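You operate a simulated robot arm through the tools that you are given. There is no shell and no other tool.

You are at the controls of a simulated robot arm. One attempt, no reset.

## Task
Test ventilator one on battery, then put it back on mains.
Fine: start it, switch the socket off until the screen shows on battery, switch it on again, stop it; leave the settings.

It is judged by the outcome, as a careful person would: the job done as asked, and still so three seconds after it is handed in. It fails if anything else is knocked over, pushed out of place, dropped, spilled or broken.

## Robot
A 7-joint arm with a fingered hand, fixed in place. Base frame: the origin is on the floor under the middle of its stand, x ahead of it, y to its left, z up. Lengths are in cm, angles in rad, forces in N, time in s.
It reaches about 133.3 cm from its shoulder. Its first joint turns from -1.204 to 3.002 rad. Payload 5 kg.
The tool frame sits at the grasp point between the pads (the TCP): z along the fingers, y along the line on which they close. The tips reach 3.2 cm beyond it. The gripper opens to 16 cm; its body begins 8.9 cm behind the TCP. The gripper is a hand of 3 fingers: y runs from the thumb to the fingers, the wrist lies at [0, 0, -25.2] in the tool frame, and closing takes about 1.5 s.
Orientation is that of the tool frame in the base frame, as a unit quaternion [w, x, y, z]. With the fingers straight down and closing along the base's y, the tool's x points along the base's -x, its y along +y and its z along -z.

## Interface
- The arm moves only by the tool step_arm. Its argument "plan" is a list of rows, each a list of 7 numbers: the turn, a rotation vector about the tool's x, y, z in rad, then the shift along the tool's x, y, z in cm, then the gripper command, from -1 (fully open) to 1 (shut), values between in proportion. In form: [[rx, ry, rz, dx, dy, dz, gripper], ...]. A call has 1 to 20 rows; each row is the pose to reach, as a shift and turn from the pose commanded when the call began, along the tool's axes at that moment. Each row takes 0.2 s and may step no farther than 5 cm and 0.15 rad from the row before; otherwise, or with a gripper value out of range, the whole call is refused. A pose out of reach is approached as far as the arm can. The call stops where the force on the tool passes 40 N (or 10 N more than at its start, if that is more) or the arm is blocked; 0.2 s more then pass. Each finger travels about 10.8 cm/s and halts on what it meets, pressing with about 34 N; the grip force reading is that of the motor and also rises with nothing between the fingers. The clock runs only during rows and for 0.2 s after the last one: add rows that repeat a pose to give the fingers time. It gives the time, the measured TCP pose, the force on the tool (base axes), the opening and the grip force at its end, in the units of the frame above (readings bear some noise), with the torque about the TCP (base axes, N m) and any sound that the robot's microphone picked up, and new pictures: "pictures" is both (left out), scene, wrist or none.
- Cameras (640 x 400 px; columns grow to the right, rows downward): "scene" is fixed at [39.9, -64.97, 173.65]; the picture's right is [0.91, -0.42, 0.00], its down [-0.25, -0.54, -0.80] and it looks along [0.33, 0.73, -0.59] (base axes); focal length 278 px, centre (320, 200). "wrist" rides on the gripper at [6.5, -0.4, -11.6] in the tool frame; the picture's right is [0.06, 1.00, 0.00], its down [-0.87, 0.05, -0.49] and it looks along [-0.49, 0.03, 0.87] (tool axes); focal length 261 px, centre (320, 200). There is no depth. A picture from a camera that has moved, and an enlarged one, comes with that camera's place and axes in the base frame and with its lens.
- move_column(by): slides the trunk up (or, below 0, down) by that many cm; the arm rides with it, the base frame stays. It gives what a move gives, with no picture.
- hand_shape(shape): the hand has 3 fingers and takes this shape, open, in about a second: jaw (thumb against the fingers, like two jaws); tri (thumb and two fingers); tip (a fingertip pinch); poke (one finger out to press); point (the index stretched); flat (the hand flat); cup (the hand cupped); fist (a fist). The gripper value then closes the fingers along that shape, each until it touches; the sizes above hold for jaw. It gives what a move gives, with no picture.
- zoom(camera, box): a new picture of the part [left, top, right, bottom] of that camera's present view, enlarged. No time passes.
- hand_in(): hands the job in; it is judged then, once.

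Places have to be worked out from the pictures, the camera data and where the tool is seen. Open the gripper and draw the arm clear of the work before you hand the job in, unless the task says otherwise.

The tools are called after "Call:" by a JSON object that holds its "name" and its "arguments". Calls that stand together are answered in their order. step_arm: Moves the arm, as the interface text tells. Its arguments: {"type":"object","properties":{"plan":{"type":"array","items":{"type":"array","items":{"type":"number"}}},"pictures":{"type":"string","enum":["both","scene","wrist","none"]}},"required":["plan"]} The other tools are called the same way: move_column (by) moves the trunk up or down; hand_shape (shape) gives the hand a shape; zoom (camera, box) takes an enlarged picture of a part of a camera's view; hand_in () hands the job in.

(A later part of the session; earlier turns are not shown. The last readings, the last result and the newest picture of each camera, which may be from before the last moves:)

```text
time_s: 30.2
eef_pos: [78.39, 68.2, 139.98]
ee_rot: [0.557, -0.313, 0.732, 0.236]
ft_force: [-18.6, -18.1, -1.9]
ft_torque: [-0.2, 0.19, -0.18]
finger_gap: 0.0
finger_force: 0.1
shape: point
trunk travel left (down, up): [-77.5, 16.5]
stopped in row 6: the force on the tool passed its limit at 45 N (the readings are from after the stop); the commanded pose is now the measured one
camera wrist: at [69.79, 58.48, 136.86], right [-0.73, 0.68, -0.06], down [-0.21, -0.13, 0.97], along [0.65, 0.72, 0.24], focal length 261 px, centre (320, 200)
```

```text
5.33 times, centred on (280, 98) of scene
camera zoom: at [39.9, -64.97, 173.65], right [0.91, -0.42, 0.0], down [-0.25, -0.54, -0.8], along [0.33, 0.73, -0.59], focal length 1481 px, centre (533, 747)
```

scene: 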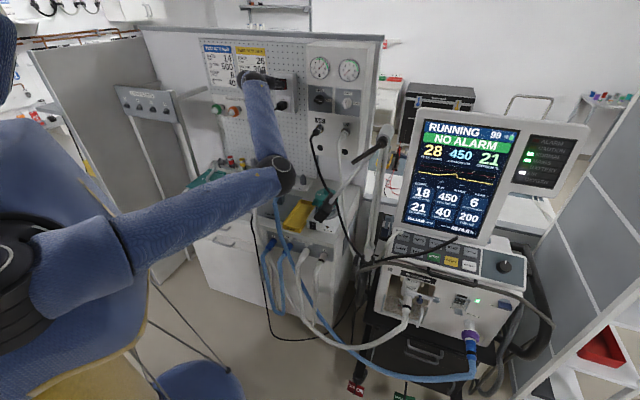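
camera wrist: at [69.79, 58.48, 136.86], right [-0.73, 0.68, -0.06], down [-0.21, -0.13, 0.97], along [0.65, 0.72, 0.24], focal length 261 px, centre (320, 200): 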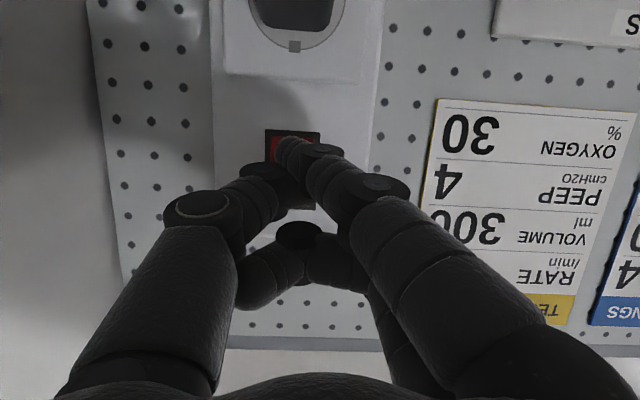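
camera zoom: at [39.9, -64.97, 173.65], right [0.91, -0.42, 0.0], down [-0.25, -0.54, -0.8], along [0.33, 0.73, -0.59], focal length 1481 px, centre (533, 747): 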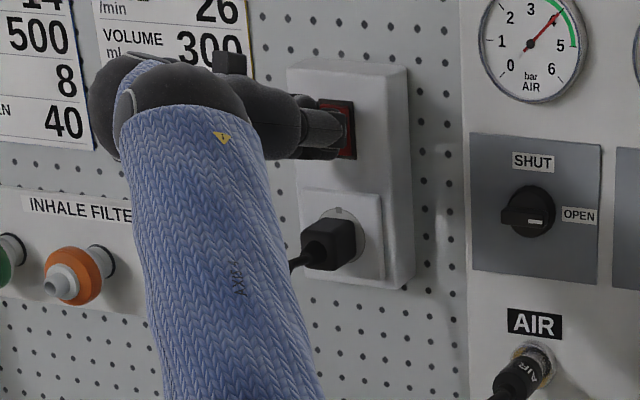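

MAINS is back and the screen shows NO ALARM. I back the finger straight off the rocker, then raise the trunk so the elbow returns well above the support arm.

Call:
{"name": "step_arm", "arguments": {"plan": [[0, 0, 0, 0.4, 0, -1.5, -1], [0, 0, 0, 1.0, 0, -3.6, -1], [0, 0, 0, 1.6, 0, -5.8, -1], [0, 0, 0, 1.9, 0, -8.0, -1]], "pictures": "scene"}}

Call:
{"name": "zoom", "arguments": {"camera": "scene", "box": [230, 60, 330, 135]}}

Call:
{"name": "zoom", "arguments": {"camera": "scene", "box": [190, 130, 370, 270]}}

```text
time_s: 31.2
eef_pos: [72.93, 62.23, 140.19]
ee_rot: [0.556, -0.313, 0.732, 0.236]
ft_force: [-0.3, -0.4, 0.1]
ft_torque: [-0.01, 0.01, 0.03]
finger_gap: 0.01
finger_force: 0.2
shape: point
trunk travel left (down, up): [-77.5, 16.5]
```

scene: 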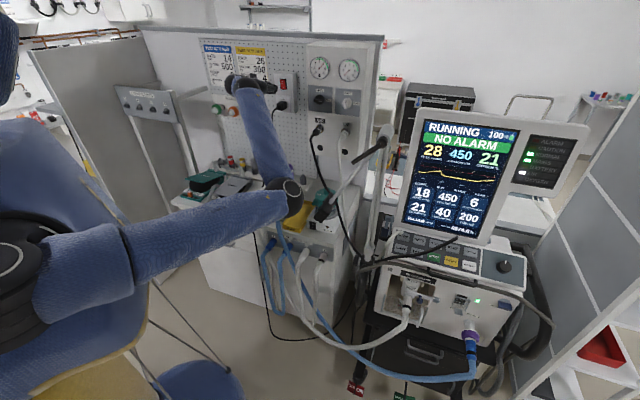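

```text
5.33 times, centred on (280, 98) of scene
camera zoom: at [39.9, -64.97, 173.65], right [0.91, -0.42, 0.0], down [-0.25, -0.54, -0.8], along [0.33, 0.73, -0.59], focal length 1481 px, centre (533, 747)
```

zoom: 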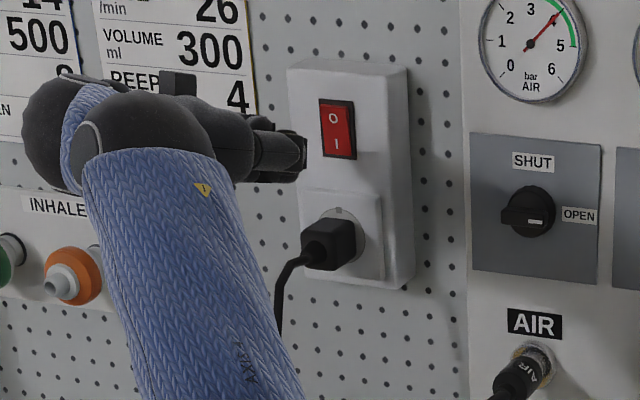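

```text
2.86 times, centred on (280, 200) of scene
camera zoom: at [39.9, -64.97, 173.65], right [0.91, -0.42, 0.0], down [-0.25, -0.54, -0.8], along [0.33, 0.73, -0.59], focal length 793 px, centre (434, 200)
```

zoom: 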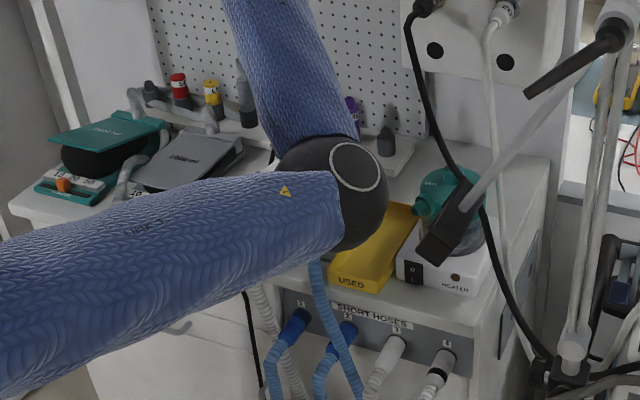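

The rocker stands at I again. Raising the trunk 16 cm now, with everything clear above, before retracing my way over the support arm.

Call:
{"name": "move_column", "arguments": {"by": 8}}

Call:
{"name": "step_arm", "arguments": {"plan": [[0, 0, 0, 0, 0, 0, -1]], "pictures": "both"}}

```text
time_s: 32.3
eef_pos: [73.07, 62.46, 147.99]
ee_rot: [0.556, -0.314, 0.733, 0.237]
ft_force: [-0.2, 0.0, 0.8]
ft_torque: [0.02, 0.0, -0.03]
finger_gap: 0.0
finger_force: 0.1
shape: point
trunk travel left (down, up): [-85.5, 8.5]
```

```text
time_s: 32.7
eef_pos: [72.86, 62.39, 148.11]
ee_rot: [0.556, -0.313, 0.732, 0.236]
ft_force: [0.2, 0.3, -0.6]
ft_torque: [0.0, 0.0, 0.0]
finger_gap: 0.03
finger_force: 0.0
shape: point
trunk travel left (down, up): [-85.5, 8.5]
camera wrist: at [64.31, 52.76, 144.91], right [-0.73, 0.68, -0.06], down [-0.21, -0.13, 0.97], along [0.65, 0.72, 0.24], focal length 261 px, centre (320, 200)
```

scene: 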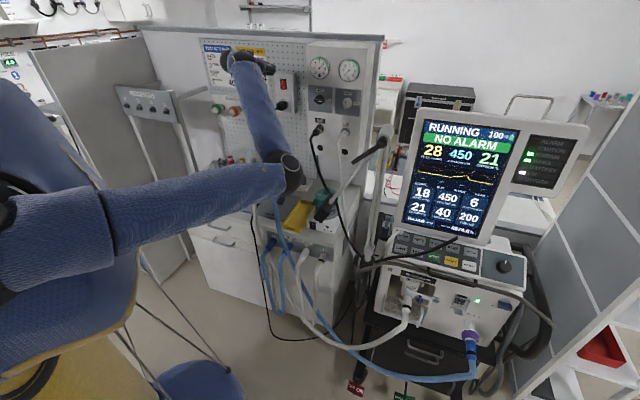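
wrist: 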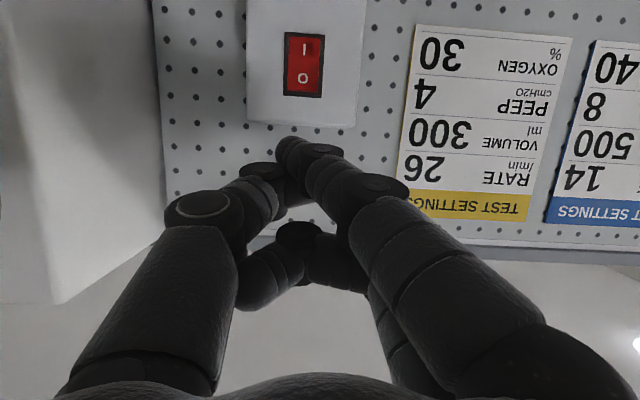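

Elbow rises freely. I raise the remaining 8 cm and start retracing in two short moves.

Call:
{"name": "move_column", "arguments": {"by": 8}}

Call:
{"name": "step_arm", "arguments": {"plan": [[0, 0, 0, 0, -0.4, -2.9, -1], [0, 0, 0, 0.1, -0.8, -5.8, -1], [0, 0, 0, 0.1, -1.2, -8.7, -1]], "pictures": "scene"}}

Call:
{"name": "zoom", "arguments": {"camera": "scene", "box": [240, 90, 420, 230]}}

```text
time_s: 33.9
eef_pos: [72.99, 62.48, 155.99]
ee_rot: [0.557, -0.313, 0.732, 0.237]
ft_force: [-0.1, -0.5, 0.3]
ft_torque: [0.01, -0.01, -0.01]
finger_gap: 0.0
finger_force: 0.1
shape: point
trunk travel left (down, up): [-93.5, 0.5]
```

```text
time_s: 34.7
eef_pos: [67.93, 55.34, 158.45]
ee_rot: [0.557, -0.312, 0.733, 0.236]
ft_force: [0.4, 0.7, -0.9]
ft_torque: [0.03, 0.02, -0.02]
finger_gap: 0.0
finger_force: 0.1
shape: point
trunk travel left (down, up): [-93.5, 0.5]
```

scene: 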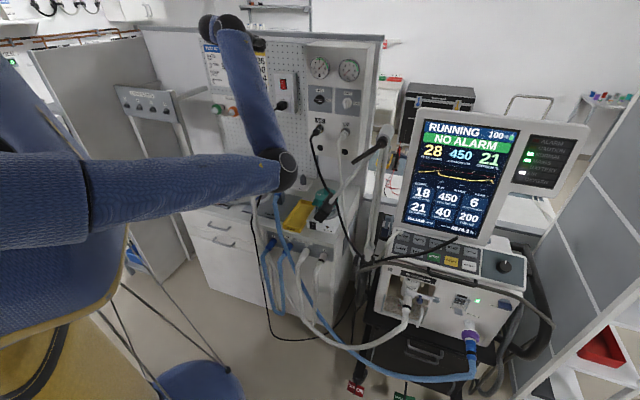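

```text
2.86 times, centred on (330, 160) of scene
camera zoom: at [39.9, -64.97, 173.65], right [0.91, -0.42, 0.0], down [-0.25, -0.54, -0.8], along [0.33, 0.73, -0.59], focal length 793 px, centre (291, 314)
```

zoom: 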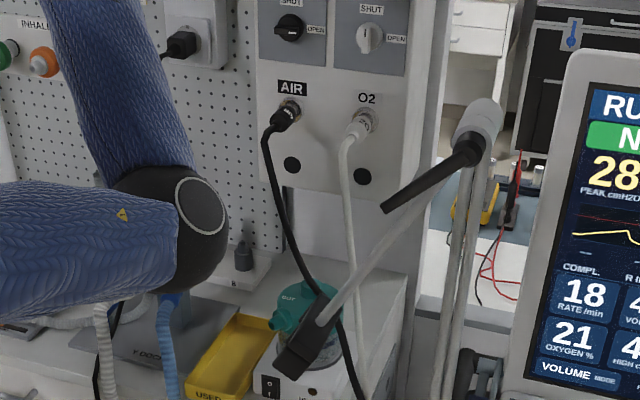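

The elbow is still on the far side of the boom with good spacing. I continue retreating in short stages, pitching the hand down again so the elbow rises.

Call:
{"name": "step_arm", "arguments": {"plan": [[0, 0.05, 0, -0.17, -0.54, -3.58, -1], [0, 0.1, 0, -0.33, -1.08, -7.15, -1]], "pictures": "scene"}}

Call:
{"name": "zoom", "arguments": {"camera": "scene", "box": [240, 90, 420, 230]}}

```text
time_s: 35.3
eef_pos: [65.73, 51.16, 159.6]
ee_rot: [0.521, -0.323, 0.758, 0.222]
ft_force: [0.1, -0.6, -0.3]
ft_torque: [-0.03, 0.04, 0.04]
finger_gap: 0.0
finger_force: 0.0
shape: point
out of reach, approached as far as the arm can: row 2
trunk travel left (down, up): [-93.5, 0.5]
```

scene: 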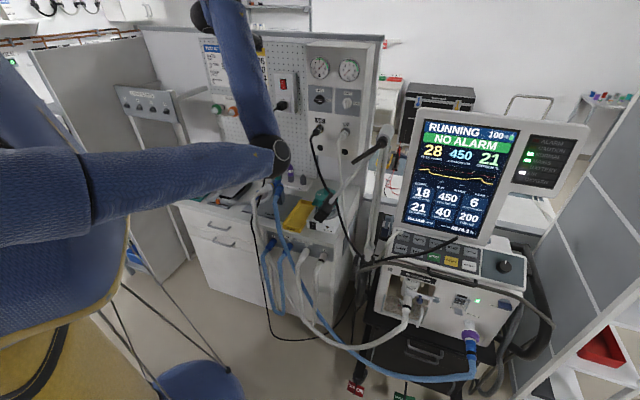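

```text
2.86 times, centred on (330, 160) of scene
camera zoom: at [39.9, -64.97, 173.65], right [0.91, -0.42, 0.0], down [-0.25, -0.54, -0.8], along [0.33, 0.73, -0.59], focal length 793 px, centre (291, 314)
```

zoom: 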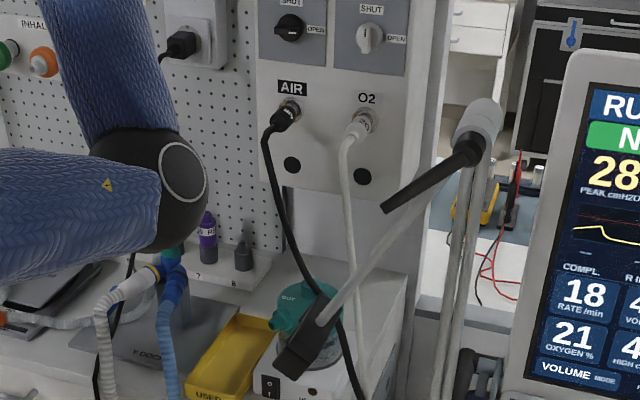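

The arm reports its reach limit with the hand pitched down this early. I restore the pitch I had on the way in at this spot and look again.

Call:
{"name": "step_arm", "arguments": {"plan": [[0, -0.1, 0, 0, 0, 0, -1], [0, -0.2, 0, 0, 0, 0, -1], [0, -0.2, 0, 0, 0, 0, -1]], "pictures": "scene"}}

```text
time_s: 36.1
eef_pos: [65.39, 51.57, 159.46]
ee_rot: [0.593, -0.301, 0.704, 0.25]
ft_force: [0.3, 0.3, -0.9]
ft_torque: [-0.02, 0.03, -0.04]
finger_gap: 0.0
finger_force: 0.1
shape: point
trunk travel left (down, up): [-93.5, 0.5]
```

scene: 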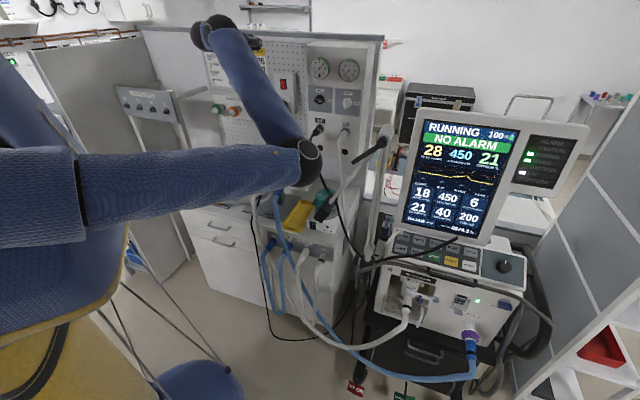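

I check the elbow against the boom once more at high magnification.

Call:
{"name": "zoom", "arguments": {"camera": "scene", "box": [280, 120, 360, 220]}}

Call:
{"name": "zoom", "arguments": {"camera": "scene", "box": [0, 0, 340, 280]}}

```text
4.00 times, centred on (320, 170) of scene
camera zoom: at [39.9, -64.97, 173.65], right [0.91, -0.42, 0.0], down [-0.25, -0.54, -0.8], along [0.33, 0.73, -0.59], focal length 1111 px, centre (320, 320)
```

zoom: 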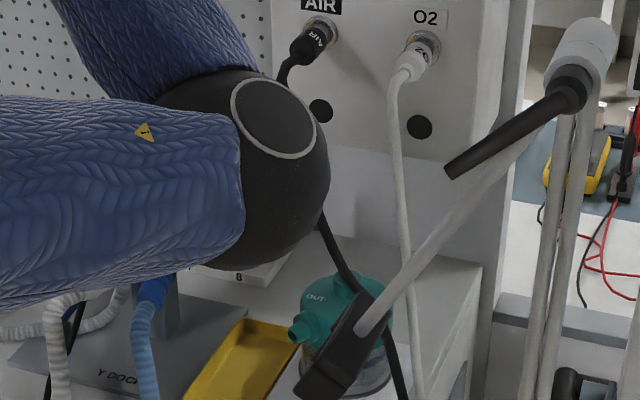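

```text
1.43 times, centred on (170, 140) of scene
camera zoom: at [39.9, -64.97, 173.65], right [0.91, -0.42, 0.0], down [-0.25, -0.54, -0.8], along [0.33, 0.73, -0.59], focal length 397 px, centre (534, 286)
```

zoom: 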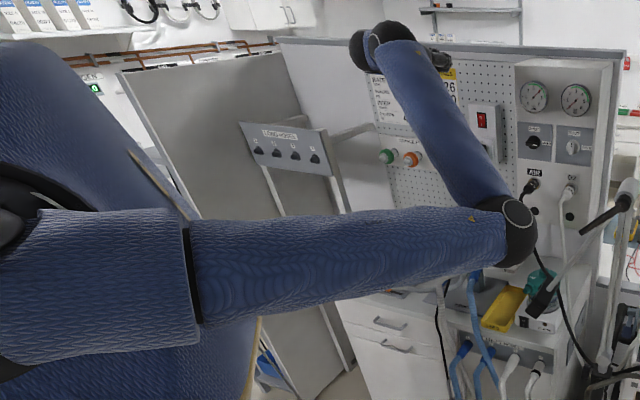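

In the image the elbow sits clear to the left of the boom and bracket, so moving it up and back cannot overlap them. I retreat a further stage and check.

Call:
{"name": "step_arm", "arguments": {"plan": [[0, 0.02, 0, -0.05, -1.12, -4.55, -1], [0, 0.04, 0, -0.09, -2.24, -9.1, -1]], "pictures": "scene"}}

```text
time_s: 36.7
eef_pos: [61.67, 44.42, 160.54]
ee_rot: [0.581, -0.305, 0.713, 0.247]
ft_force: [-0.4, 0.1, -0.2]
ft_torque: [-0.03, -0.03, -0.04]
finger_gap: 0.0
finger_force: 0.0
shape: point
out of reach, approached as far as the arm can: row 2
trunk travel left (down, up): [-93.5, 0.5]
```

scene: 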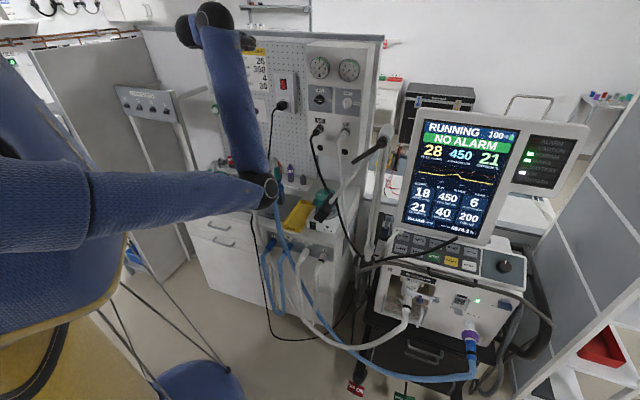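

The wrist is at its limit in this posture because I had changed the pitch at the wall. I go forward again with the hand pitched level/up as on the way in, so the arm regains its earlier posture.

Call:
{"name": "step_arm", "arguments": {"plan": [[0, -0.05, 0, 0, 0.5, 4.0, -1], [0, -0.1, 0, 0, 1.0, 8.0, -1], [0, -0.15, 0, 0, 1.5, 12.0, -1]], "pictures": "scene"}}

```text
time_s: 37.5
eef_pos: [68.85, 53.62, 158.07]
ee_rot: [0.63, -0.288, 0.67, 0.266]
ft_force: [-0.1, 0.1, -0.7]
ft_torque: [-0.04, 0.02, -0.01]
finger_gap: 0.0
finger_force: 0.1
shape: point
trunk travel left (down, up): [-93.5, 0.5]
```

scene: 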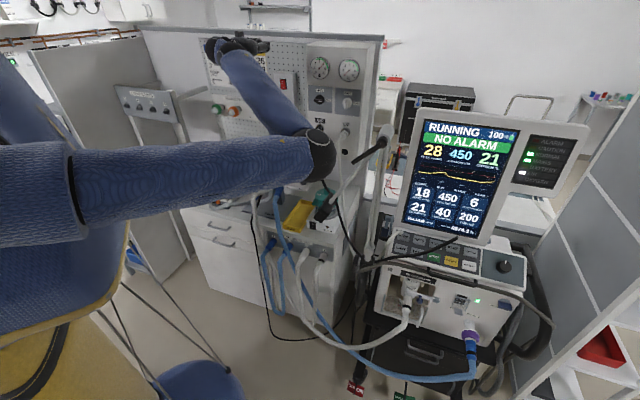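

The elbow came up to a better place. I retreat in small increments keeping this level pitch, and watch the elbow.

Call:
{"name": "step_arm", "arguments": {"plan": [[0, -0.03, 0, -0.5, 0, -3.0, -1], [0, -0.06, 0, -1.0, 0, -6.0, -1]], "pictures": "scene"}}

```text
time_s: 38.1
eef_pos: [64.7, 49.51, 159.34]
ee_rot: [0.65, -0.279, 0.651, 0.275]
ft_force: [0.9, 0.4, 0.6]
ft_torque: [0.0, 0.04, 0.01]
finger_gap: 0.01
finger_force: 0.1
shape: point
trunk travel left (down, up): [-93.5, 0.5]
```

scene: 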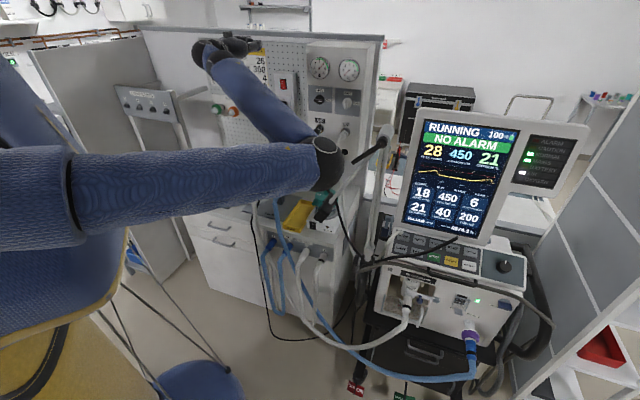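

The elbow now nears the lever in the image; zooming to see which is in front.

Call:
{"name": "zoom", "arguments": {"camera": "scene", "box": [295, 125, 375, 215]}}

```text
4.44 times, centred on (335, 170) of scene
camera zoom: at [39.9, -64.97, 173.65], right [0.91, -0.42, 0.0], down [-0.25, -0.54, -0.8], along [0.33, 0.73, -0.59], focal length 1234 px, centre (253, 333)
```

zoom: 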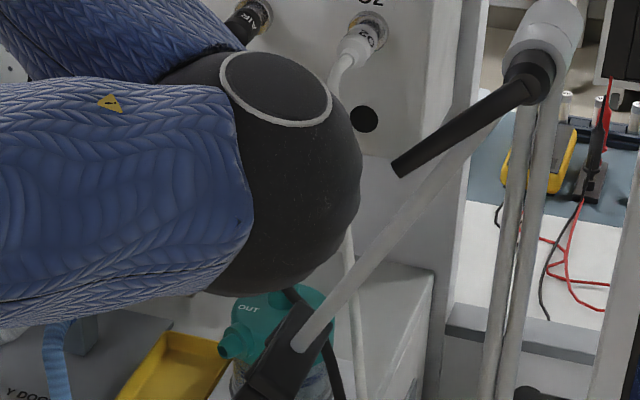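

I raise the hand 5 cm to see whether the elbow lifts with it, away from the lever and boom.

Call:
{"name": "step_arm", "arguments": {"plan": [[0, 0, 0, -2.5, 0, 0, -1], [0, 0, 0, -5.0, 0, 0, -1]], "pictures": "scene"}}

```text
time_s: 38.7
eef_pos: [64.8, 49.39, 164.47]
ee_rot: [0.65, -0.278, 0.651, 0.275]
ft_force: [0.5, 0.0, 0.2]
ft_torque: [0.0, 0.01, 0.01]
finger_gap: 0.01
finger_force: 0.0
shape: point
trunk travel left (down, up): [-93.5, 0.5]
```

scene: 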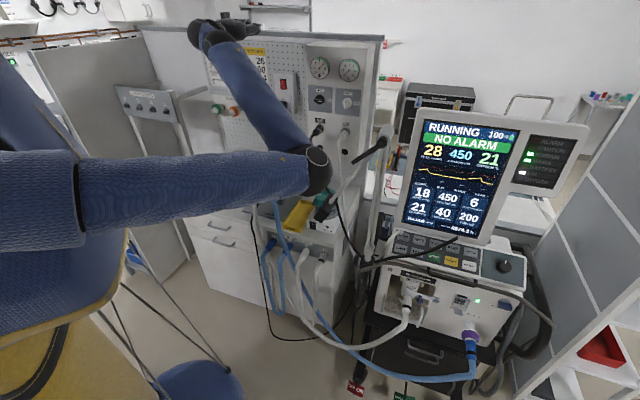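

Raising alone shifts the elbow left/down. I try raising together with pitching the hand upward, which should relieve the wrist and lift the elbow.

Call:
{"name": "step_arm", "arguments": {"plan": [[0, -0.1, 0, -2.5, 0, -0.5, -1], [0, -0.2, 0, -5.0, 0, -1.0, -1], [0, -0.3, 0, -7.5, 0, -1.5, -1]], "pictures": "scene"}}

```text
time_s: 39.5
eef_pos: [63.93, 48.48, 172.19]
ee_rot: [0.74, -0.234, 0.546, 0.315]
ft_force: [0.5, -0.5, 0.2]
ft_torque: [-0.02, 0.02, 0.0]
finger_gap: 0.01
finger_force: 0.1
shape: point
trunk travel left (down, up): [-93.5, 0.5]
```

scene: 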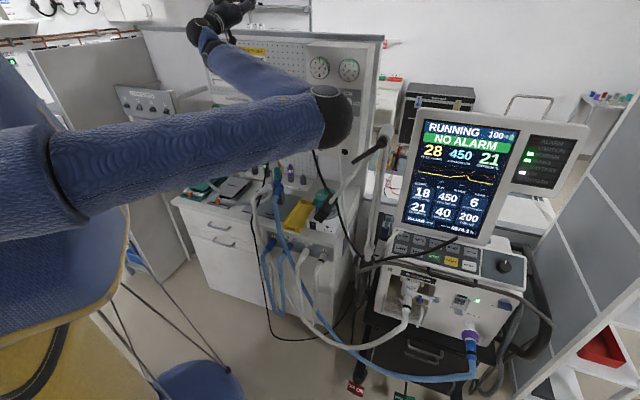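

That lifted the elbow clearly above the support arm. I continue raising and start drawing the hand back.

Call:
{"name": "step_arm", "arguments": {"plan": [[0, -0.05, 0, -3.0, 0, -1.5, -1], [0, -0.1, 0, -6.0, 0, -3.0, -1], [0, -0.15, 0, -9.0, 0, -4.5, -1]], "pictures": "scene"}}

```text
time_s: 40.3
eef_pos: [59.12, 43.4, 179.38]
ee_rot: [0.779, -0.209, 0.49, 0.331]
ft_force: [-0.7, -0.6, 0.0]
ft_torque: [0.01, 0.0, -0.02]
finger_gap: 0.0
finger_force: 0.0
shape: point
trunk travel left (down, up): [-93.5, 0.5]
```

scene: 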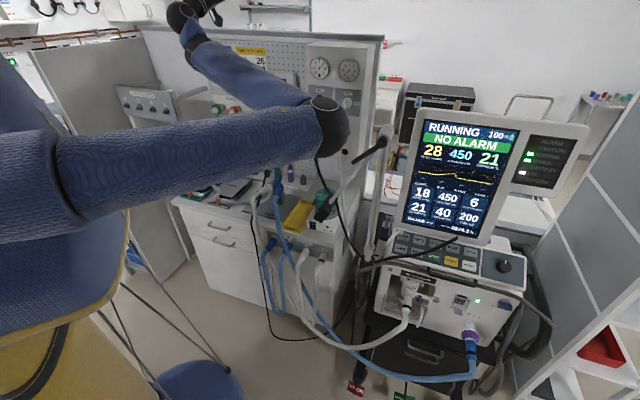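

The elbow is above the lever but I want more height before swinging across. I raise the hand further, in view of the scene camera.

Call:
{"name": "step_arm", "arguments": {"plan": [[0, -0.03, 0, -4.17, 0, 1.55, -1], [0, -0.06, 0, -8.34, 0, 3.1, -1], [0, -0.09, 0, -12.5, 0, 4.65, -1], [0, -0.12, 0, -16.7, 0, 6.2, -1]], "pictures": "scene"}}

```text
time_s: 41.3
eef_pos: [57.94, 42.26, 197.04]
ee_rot: [0.807, -0.191, 0.441, 0.344]
ft_force: [-0.3, -0.3, 0.0]
ft_torque: [0.02, 0.0, 0.01]
finger_gap: 0.0
finger_force: 0.1
shape: point
trunk travel left (down, up): [-93.5, 0.5]
```

scene: 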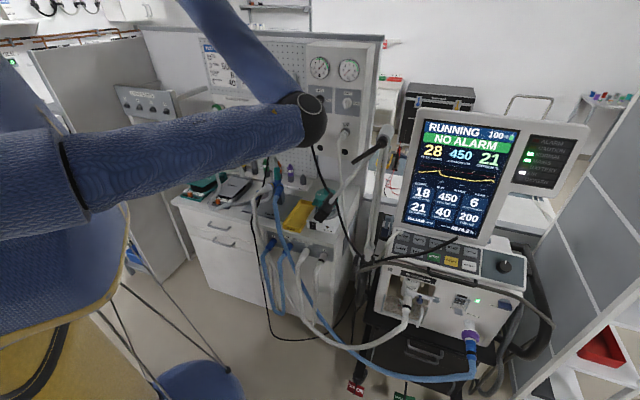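

Still gaining height; I keep raising and drawing in the hand in open space above the bench to bring the elbow up.

Call:
{"name": "step_arm", "arguments": {"plan": [[0, -0.03, 0, -4.04, 0.2, 1.11, -1], [0, -0.06, 0, -8.08, 0.4, 2.22, -1], [0, -0.09, 0, -12.1, 0.6, 3.33, -1], [0, -0.12, 0, -16.2, 0.8, 4.44, -1], [0, -0.15, 0, -20.2, 1.0, 5.55, -1], [0, -0.18, 0, -24.2, 1.2, 6.66, -1]], "pictures": "scene"}}

```text
time_s: 42.7
eef_pos: [51.89, 37.73, 220.87]
ee_rot: [0.843, -0.159, 0.368, 0.359]
ft_force: [0.0, -0.9, 0.0]
ft_torque: [0.01, 0.0, 0.0]
finger_gap: 0.01
finger_force: 0.1
shape: point
trunk travel left (down, up): [-93.5, 0.5]
```

scene: 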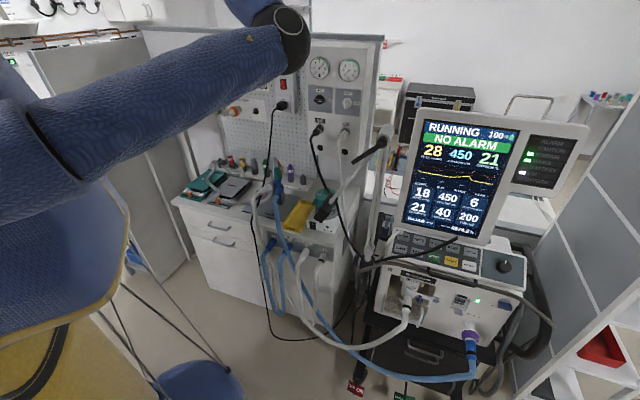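

The elbow is now well above the support arm (z≈165). At this height I swing the hand across to the -y side.

Call:
{"name": "step_arm", "arguments": {"plan": [[0, 0.03, 0, -2.17, -3.07, -2.37, -1], [0, 0.06, 0, -4.34, -6.14, -4.74, -1], [0, 0.09, 0, -6.5, -9.21, -7.1, -1], [0, 0.12, 0, -8.67, -12.3, -9.47, -1], [0, 0.15, 0, -10.8, -15.4, -11.8, -1]], "pictures": "scene"}}

```text
time_s: 43.9
eef_pos: [51.65, 15.67, 221.01]
ee_rot: [0.813, -0.184, 0.429, 0.347]
ft_force: [-0.5, 0.0, -0.3]
ft_torque: [-0.01, 0.03, -0.05]
finger_gap: 0.0
finger_force: 0.0
shape: point
trunk travel left (down, up): [-93.5, 0.5]
```

scene: 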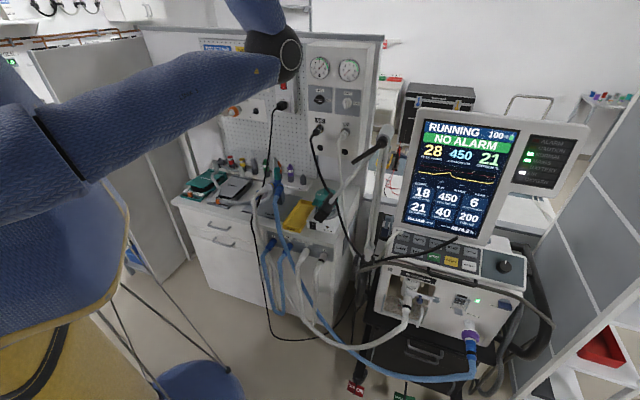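

Elbow stays high; continuing across with the hand gradually pitching down.

Call:
{"name": "step_arm", "arguments": {"plan": [[0, 0.05, 0, -1.0, -2.88, -2.95, -1], [0, 0.1, 0, -2.0, -5.77, -5.9, -1], [0, 0.15, 0, -3.0, -8.65, -8.85, -1], [0, 0.2, 0, -4.0, -11.5, -11.8, -1], [0, 0.25, 0, -5.0, -14.4, -14.75, -1], [0, 0.3, 0, -6.0, -17.3, -17.7, -1]], "pictures": "scene"}}

```text
time_s: 45.3
eef_pos: [51.63, -10.1, 215.78]
ee_rot: [0.74, -0.233, 0.545, 0.317]
ft_force: [0.9, -0.7, -0.7]
ft_torque: [-0.02, -0.05, 0.06]
finger_gap: 0.04
finger_force: 0.1
shape: point
trunk travel left (down, up): [-93.5, 0.5]
```

scene: 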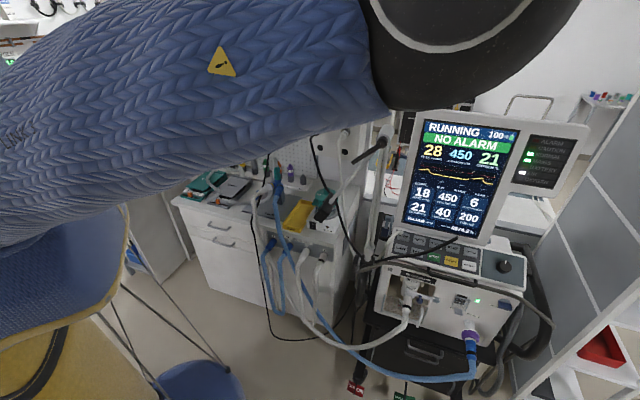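

The elbow has crossed to the free side. I bring the trunk back down 16 cm to its earlier height and then lower the hand toward the earlier waiting pose.

Call:
{"name": "move_column", "arguments": {"by": -16}}

Call:
{"name": "step_arm", "arguments": {"plan": [[0, 0, 0, 0, 0, 0, -1]], "pictures": "both"}}

```text
time_s: 47.1
eef_pos: [51.71, -9.35, 199.88]
ee_rot: [0.74, -0.234, 0.546, 0.315]
ft_force: [-0.1, 0.8, -0.3]
ft_torque: [0.04, 0.03, 0.03]
finger_gap: 0.0
finger_force: 0.0
shape: point
trunk travel left (down, up): [-77.5, 16.5]
```

```text
time_s: 47.5
eef_pos: [51.76, -9.24, 199.86]
ee_rot: [0.74, -0.234, 0.547, 0.314]
ft_force: [0.5, 0.5, -0.2]
ft_torque: [0.0, 0.02, 0.04]
finger_gap: 0.0
finger_force: 0.1
shape: point
trunk travel left (down, up): [-77.5, 16.5]
camera wrist: at [45.71, -16.35, 190.21], right [-0.71, 0.7, -0.06], down [-0.54, -0.48, 0.69], along [0.45, 0.52, 0.72], focal length 261 px, centre (320, 200)
```

scene: 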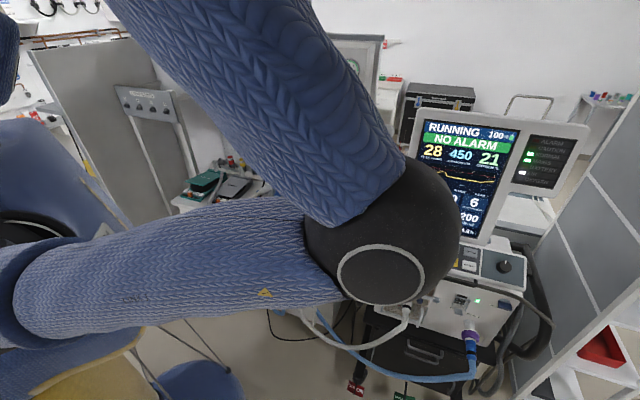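
wrist: 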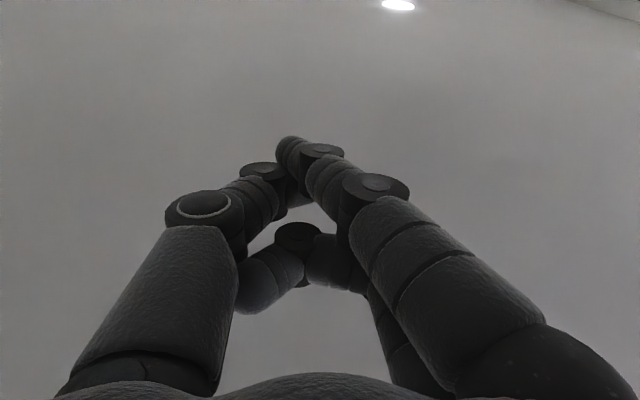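

Column restored. Now I swing the hand down toward the keypad side: pitching down and moving toward (60, -38, 165), half of it first.

Call:
{"name": "step_arm", "arguments": {"plan": [[0, 0.107, 0, 2.91, -2.58, -2.49, -1], [0, 0.214, 0, 5.82, -5.16, -4.98, -1], [0, 0.321, 0, 8.73, -7.74, -7.47, -1], [0, 0.428, 0, 11.64, -10.3, -9.96, -1], [0, 0.535, 0, 14.55, -12.9, -12.45, -1]], "pictures": "both"}}

```text
time_s: 48.7
eef_pos: [55.41, -23.82, 182.14]
ee_rot: [0.568, -0.31, 0.723, 0.242]
ft_force: [0.1, -0.5, 0.1]
ft_torque: [0.01, -0.01, 0.0]
finger_gap: 0.01
finger_force: 0.1
shape: point
trunk travel left (down, up): [-77.5, 16.5]
camera wrist: at [46.85, -33.44, 178.58], right [-0.73, 0.68, -0.06], down [-0.23, -0.16, 0.96], along [0.64, 0.72, 0.27], focal length 261 px, centre (320, 200)
```

scene: 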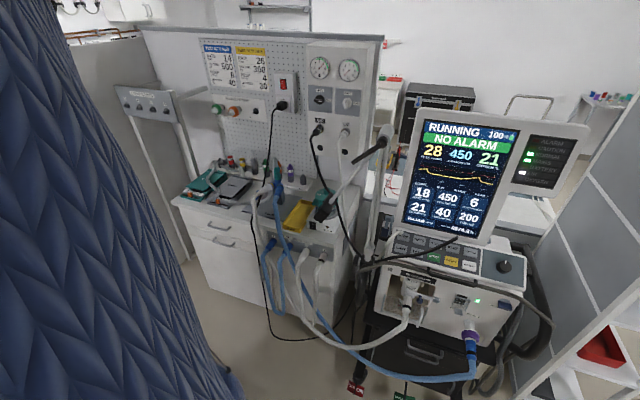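
wrist: 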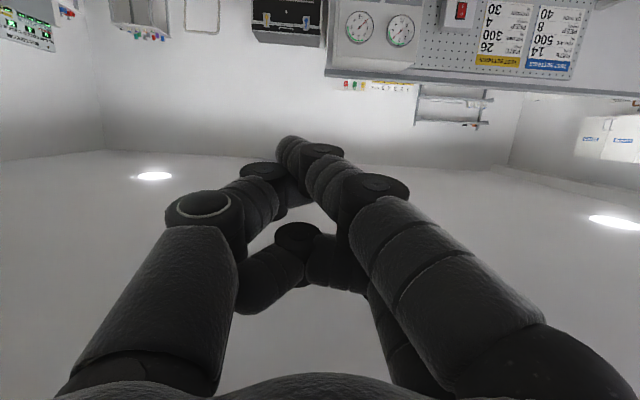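

Scene is undisturbed. Continuing the second half of that move.

Call:
{"name": "step_arm", "arguments": {"plan": [[0, 0.107, 0, 2.4, -2.58, -2.95, -1], [0, 0.214, 0, 4.8, -5.16, -5.9, -1], [0, 0.321, 0, 7.2, -7.74, -8.85, -1], [0, 0.428, 0, 9.6, -10.3, -11.8, -1], [0, 0.5, 0, 11.5, -12.3, -13.5, -1]], "pictures": "both"}}

```text
time_s: 50.1
eef_pos: [59.7, -41.42, 165.99]
ee_rot: [0.313, -0.346, 0.865, 0.186]
ft_force: [-2.0, -0.2, 0.6]
ft_torque: [0.0, -0.06, -0.07]
finger_gap: 0.01
finger_force: 0.1
shape: point
out of reach, approached as far as the arm can: row 5
trunk travel left (down, up): [-77.5, 16.5]
stopped in row 5: the arm was blocked; the commanded pose is now the measured one
camera wrist: at [51.47, -51.1, 169.99], right [-0.75, 0.66, 0.06], down [0.25, 0.19, 0.95], along [0.61, 0.73, -0.31], focal length 261 px, centre (320, 200)
```

scene: 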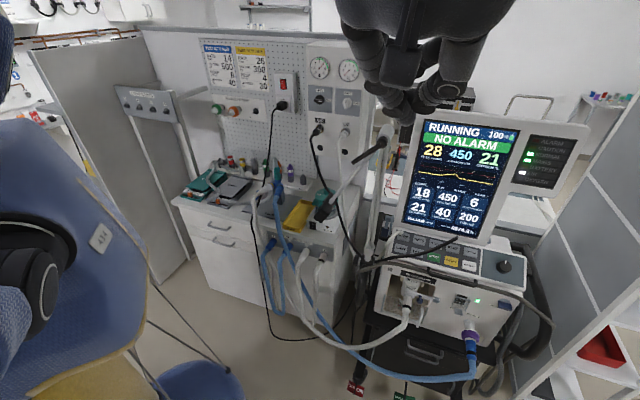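
wrist: 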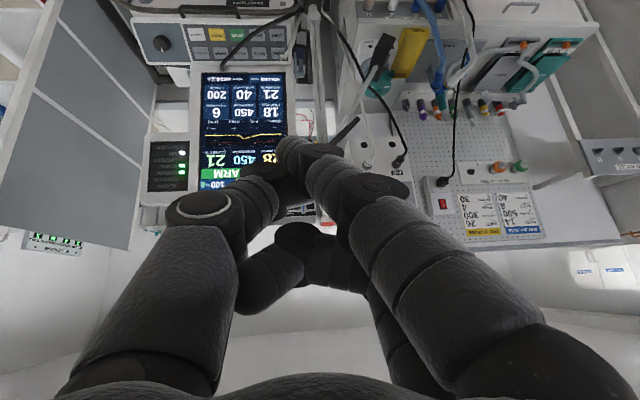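

The arm reports being blocked at a posture limit, with nothing touched in view. I move on toward the free approach point (77, -35, 140) while squaring up the hand, in short pieces.

Call:
{"name": "step_arm", "arguments": {"plan": [[0.011, -0.009, -0.011, 0.7, -1.54, 4.22, -1], [0.021, -0.017, -0.021, 1.39, -3.07, 8.44, -1], [0.032, -0.026, -0.032, 2.09, -4.61, 12.66, -1]], "pictures": "both"}}

```text
time_s: 51.1
eef_pos: [66.96, -38.84, 156.85]
ee_rot: [0.351, -0.356, 0.85, 0.163]
ft_force: [-0.1, 0.4, -0.6]
ft_torque: [0.03, 0.0, 0.07]
finger_gap: 0.0
finger_force: 0.1
shape: point
trunk travel left (down, up): [-77.5, 16.5]
stopped in row 3: the arm was blocked; the commanded pose is now the measured one
camera wrist: at [58.49, -48.62, 160.32], right [-0.75, 0.66, -0.02], down [0.16, 0.21, 0.97], along [0.64, 0.72, -0.26], focal length 261 px, centre (320, 200)
```

scene: 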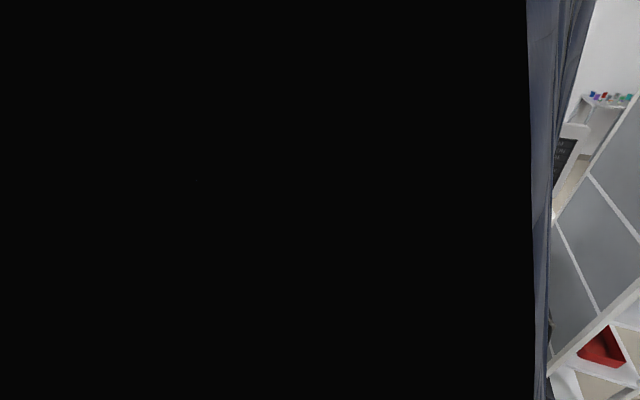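
wrist: 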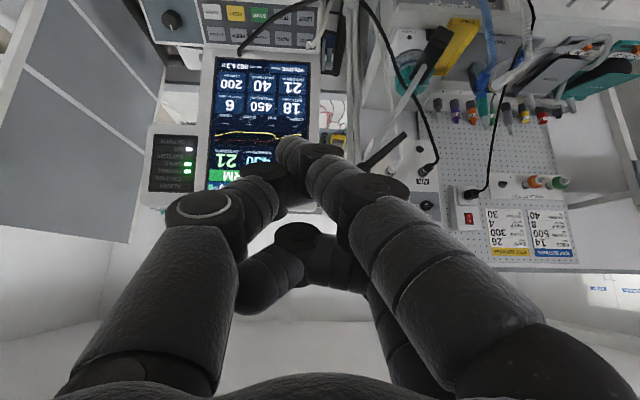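

The forearm is sweeping past the scene camera and needs time; the tool itself is free. I proceed more slowly toward the approach point.

Call:
{"name": "step_arm", "arguments": {"plan": [[0, 0, 0, 0, 0, 0, -1], [0, 0, 0, 0.35, -0.32, 1.15, -1], [0, 0, 0, 0.7, -0.64, 2.3, -1], [0, 0, 0, 1.03, -0.97, 3.47, -1], [0, 0, 0, 1.37, -1.29, 4.62, -1], [0, 0, 0, 1.71, -1.61, 5.78, -1], [0, 0, 0, 2.05, -1.93, 6.94, -1]], "pictures": "both"}}

```text
time_s: 52.7
eef_pos: [70.57, -37.6, 150.6]
ee_rot: [0.351, -0.357, 0.85, 0.163]
ft_force: [-0.1, -0.1, -0.8]
ft_torque: [0.03, -0.02, 0.02]
finger_gap: 0.01
finger_force: 0.1
shape: point
trunk travel left (down, up): [-77.5, 16.5]
camera wrist: at [62.05, -47.25, 153.95], right [-0.75, 0.66, -0.02], down [0.16, 0.21, 0.97], along [0.64, 0.72, -0.26], focal length 261 px, centre (320, 200)
```

scene: 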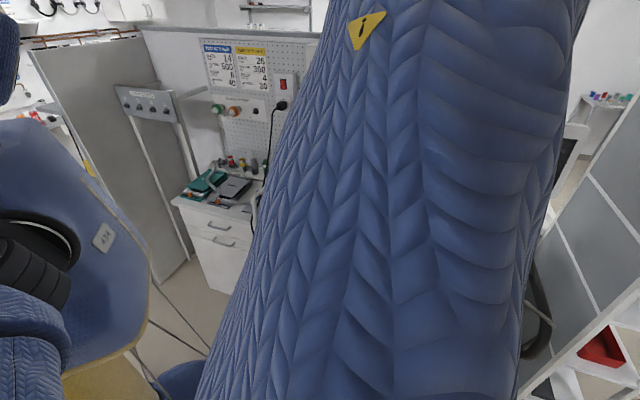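
wrist: 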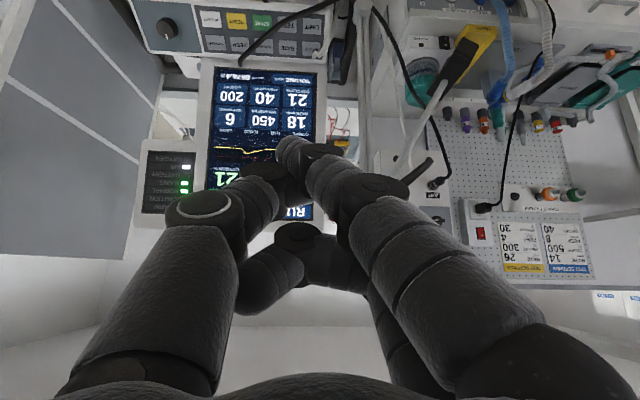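

Moving normally again with the forearm now on the near side. I continue to the approach point and square the hand.

Call:
{"name": "step_arm", "arguments": {"plan": [[0.004, -0.001, -0.004, 0.67, -0.64, 2.34, -1], [0.008, -0.002, -0.007, 1.34, -1.28, 4.68, -1], [0.012, -0.003, -0.011, 2.02, -1.92, 7.02, -1], [0.016, -0.003, -0.014, 2.69, -2.56, 9.36, -1], [0.02, -0.004, -0.018, 3.36, -3.2, 11.7, -1], [0.02, -0.004, -0.018, 3.36, -3.2, 11.7, -1]], "pictures": "both"}}

Call:
{"name": "zoom", "arguments": {"camera": "wrist", "box": [170, 0, 370, 125]}}

```text
time_s: 54.1
eef_pos: [76.91, -35.35, 139.82]
ee_rot: [0.359, -0.36, 0.848, 0.152]
ft_force: [-1.0, -1.1, 0.6]
ft_torque: [0.02, -0.01, 0.02]
finger_gap: 0.01
finger_force: 0.1
shape: point
trunk travel left (down, up): [-77.5, 16.5]
camera wrist: at [68.14, -44.93, 143.24], right [-0.75, 0.66, -0.05], down [0.14, 0.22, 0.97], along [0.65, 0.72, -0.26], focal length 261 px, centre (320, 200)
```

scene: 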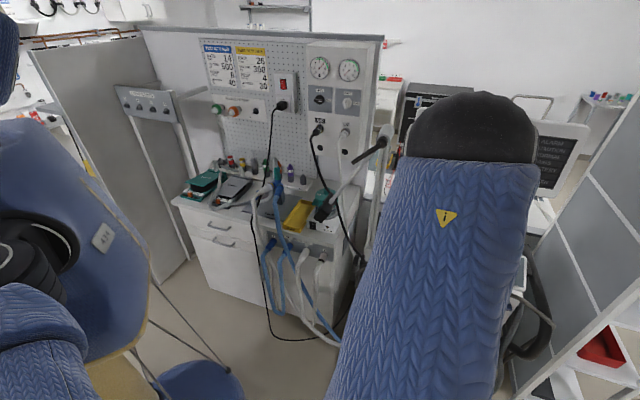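
wrist: 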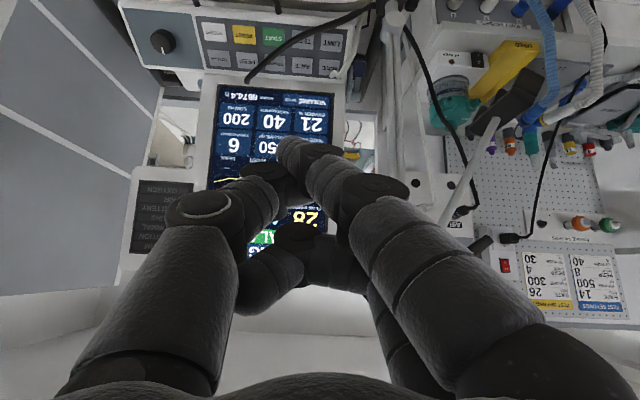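

```text
3.20 times, centred on (270, 62) of wrist
camera zoom: at [68.14, -44.93, 143.24], right [-0.75, 0.66, -0.05], down [0.14, 0.22, 0.97], along [0.65, 0.72, -0.26], focal length 834 px, centre (480, 640)
```

zoom: 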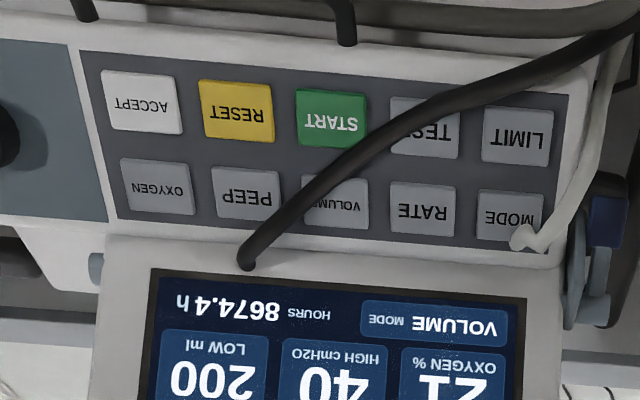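

Back at the same approach pose as before; the black hose lies beside START across TEST and VOLUME. I go to the hover point along the same line as the first time.

Call:
{"name": "step_arm", "arguments": {"plan": [[0, 0, 0, 0.47, -0.7, 3.81, -1], [0, 0, 0, 0.94, -1.39, 7.62, -1], [0, 0, 0, 1.42, -2.09, 11.43, -1], [0, 0, 0, 1.89, -2.78, 15.24, -1], [0, 0, 0, 2.36, -3.48, 19.05, -1], [0, 0, 0, 2.83, -4.18, 22.86, -1], [0, 0, 0, 3.3, -4.87, 26.67, -1], [0, 0, 0, 3.78, -5.57, 30.48, -1], [0, 0, 0, 4.25, -6.26, 34.29, -1], [0, 0, 0, 4.72, -6.96, 38.1, -1]], "pictures": "both"}}

Call:
{"name": "zoom", "arguments": {"camera": "wrist", "box": [160, 30, 400, 180]}}

Call:
{"name": "zoom", "arguments": {"camera": "scene", "box": [340, 100, 600, 290]}}

```text
time_s: 56.3
eef_pos: [98.52, -22.8, 109.92]
ee_rot: [0.358, -0.36, 0.848, 0.151]
ft_force: [0.7, -0.1, -0.1]
ft_torque: [0.01, -0.02, 0.02]
finger_gap: 0.0
finger_force: 0.0
shape: point
trunk travel left (down, up): [-77.5, 16.5]
camera wrist: at [89.83, -32.34, 113.29], right [-0.75, 0.66, -0.05], down [0.14, 0.22, 0.97], along [0.65, 0.72, -0.26], focal length 261 px, centre (320, 200)
```

scene: 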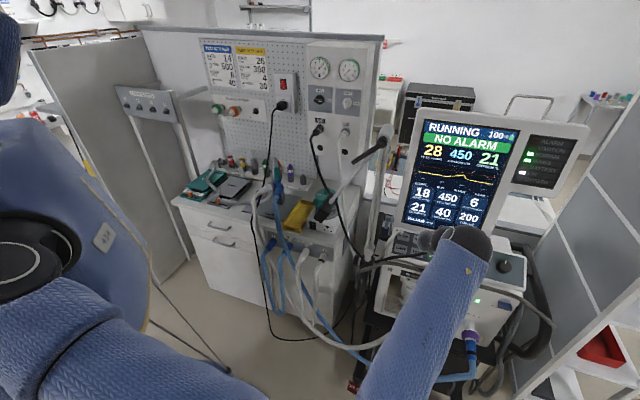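
wrist: 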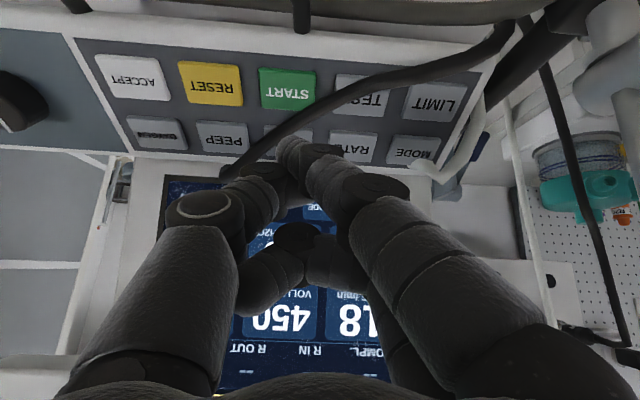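

```text
2.67 times, centred on (280, 105) of wrist
camera zoom: at [89.83, -32.34, 113.29], right [-0.75, 0.66, -0.05], down [0.14, 0.22, 0.97], along [0.65, 0.72, -0.26], focal length 695 px, centre (427, 453)
```

zoom: 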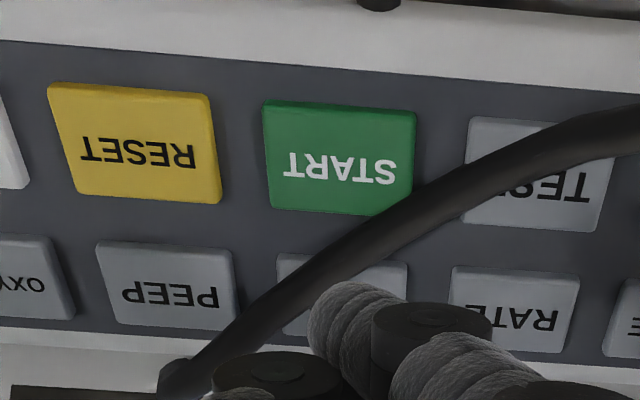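

```text
2.11 times, centred on (470, 195) of scene
camera zoom: at [39.9, -64.97, 173.65], right [0.91, -0.42, 0.0], down [-0.25, -0.54, -0.8], along [0.33, 0.73, -0.59], focal length 585 px, centre (4, 210)
```

zoom: 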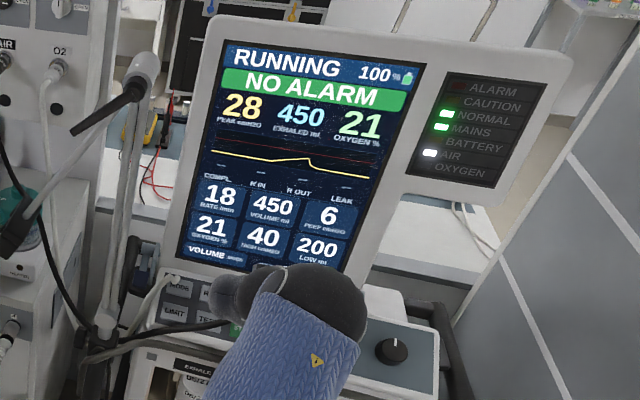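

All as before. I descend toward START aiming slightly to its front/RESET side so the finger keeps clear of the hose.

Call:
{"name": "step_arm", "arguments": {"plan": [[0, 0, 0, 0.54, -0.2, 0.85, -1], [0, 0, 0, 1.08, -0.39, 1.69, -1], [0, 0, 0, 1.43, -0.44, 2.63, -1], [0, 0, 0, 1.78, -0.49, 3.56, -1], [0, 0, 0, 1.99, -0.52, 4.13, -1]], "pictures": "wrist"}}

Call:
{"name": "zoom", "arguments": {"camera": "wrist", "box": [180, 50, 420, 200]}}

```text
time_s: 57.5
eef_pos: [99.97, -22.1, 105.59]
ee_rot: [0.358, -0.361, 0.848, 0.152]
ft_force: [-0.5, 0.1, -0.2]
ft_torque: [0.01, -0.02, 0.03]
finger_gap: 0.0
finger_force: 0.1
shape: point
trunk travel left (down, up): [-77.5, 16.5]
camera wrist: at [91.27, -31.64, 108.98], right [-0.75, 0.66, -0.05], down [0.14, 0.22, 0.97], along [0.65, 0.72, -0.26], focal length 261 px, centre (320, 200)
```

wrist: 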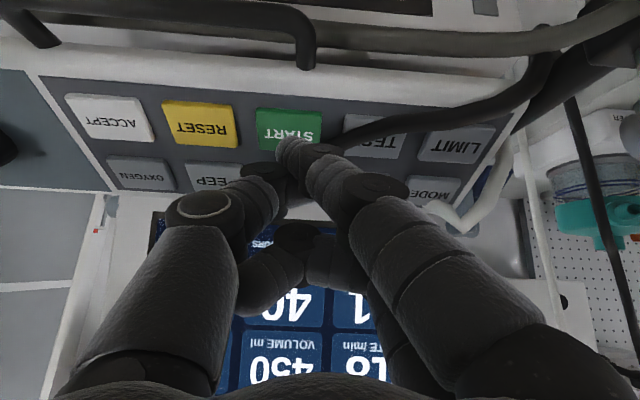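

```text
2.67 times, centred on (300, 125) of wrist
camera zoom: at [91.27, -31.64, 108.98], right [-0.75, 0.66, -0.05], down [0.14, 0.22, 0.97], along [0.65, 0.72, -0.26], focal length 695 px, centre (373, 400)
```

zoom: 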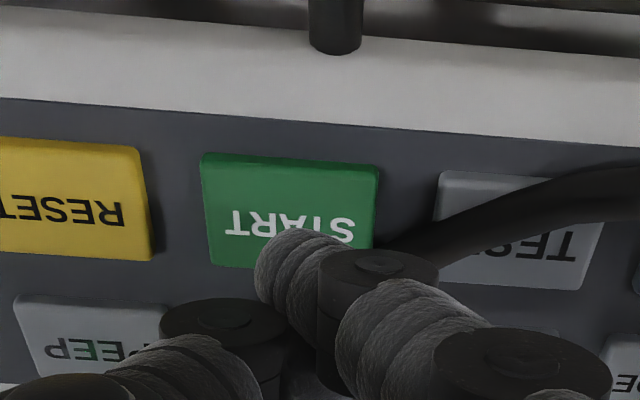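

Finger is centred on START, in front of the hose. Pressing down in small steps.

Call:
{"name": "step_arm", "arguments": {"plan": [[0, 0, 0, 0.4, -0.03, 0.49, -1], [0, 0, 0, 0.54, -0.05, 0.87, -1], [0, 0, 0, 0.68, -0.07, 1.25, -1], [0, 0, 0, 0.78, -0.08, 1.52, -1]], "pictures": "wrist"}}

Call:
{"name": "zoom", "arguments": {"camera": "scene", "box": [400, 100, 600, 225]}}

```text
time_s: 58.5
eef_pos: [100.43, -21.65, 103.93]
ee_rot: [0.359, -0.36, 0.848, 0.151]
ft_force: [0.5, 0.5, -0.1]
ft_torque: [0.01, 0.02, -0.02]
finger_gap: 0.0
finger_force: 0.1
shape: point
trunk travel left (down, up): [-77.5, 16.5]
camera wrist: at [91.71, -31.19, 107.46], right [-0.75, 0.66, -0.05], down [0.14, 0.22, 0.97], along [0.65, 0.72, -0.26], focal length 261 px, centre (320, 200)
```

wrist: 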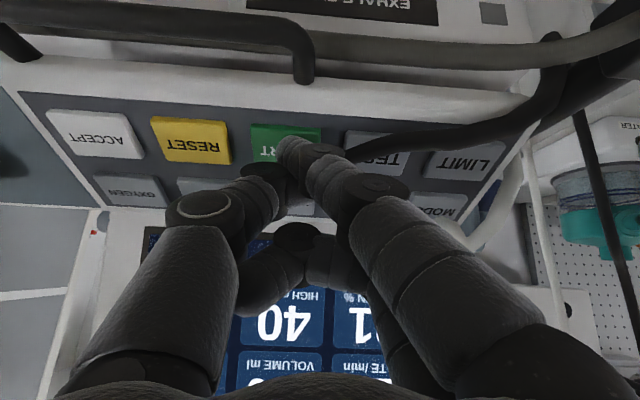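

```text
3.20 times, centred on (500, 162) of scene
camera zoom: at [39.9, -64.97, 173.65], right [0.91, -0.42, 0.0], down [-0.25, -0.54, -0.8], along [0.33, 0.73, -0.59], focal length 889 px, centre (-256, 320)
```

zoom: 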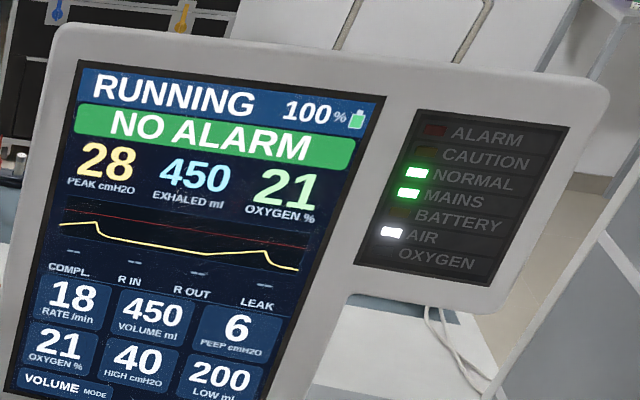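

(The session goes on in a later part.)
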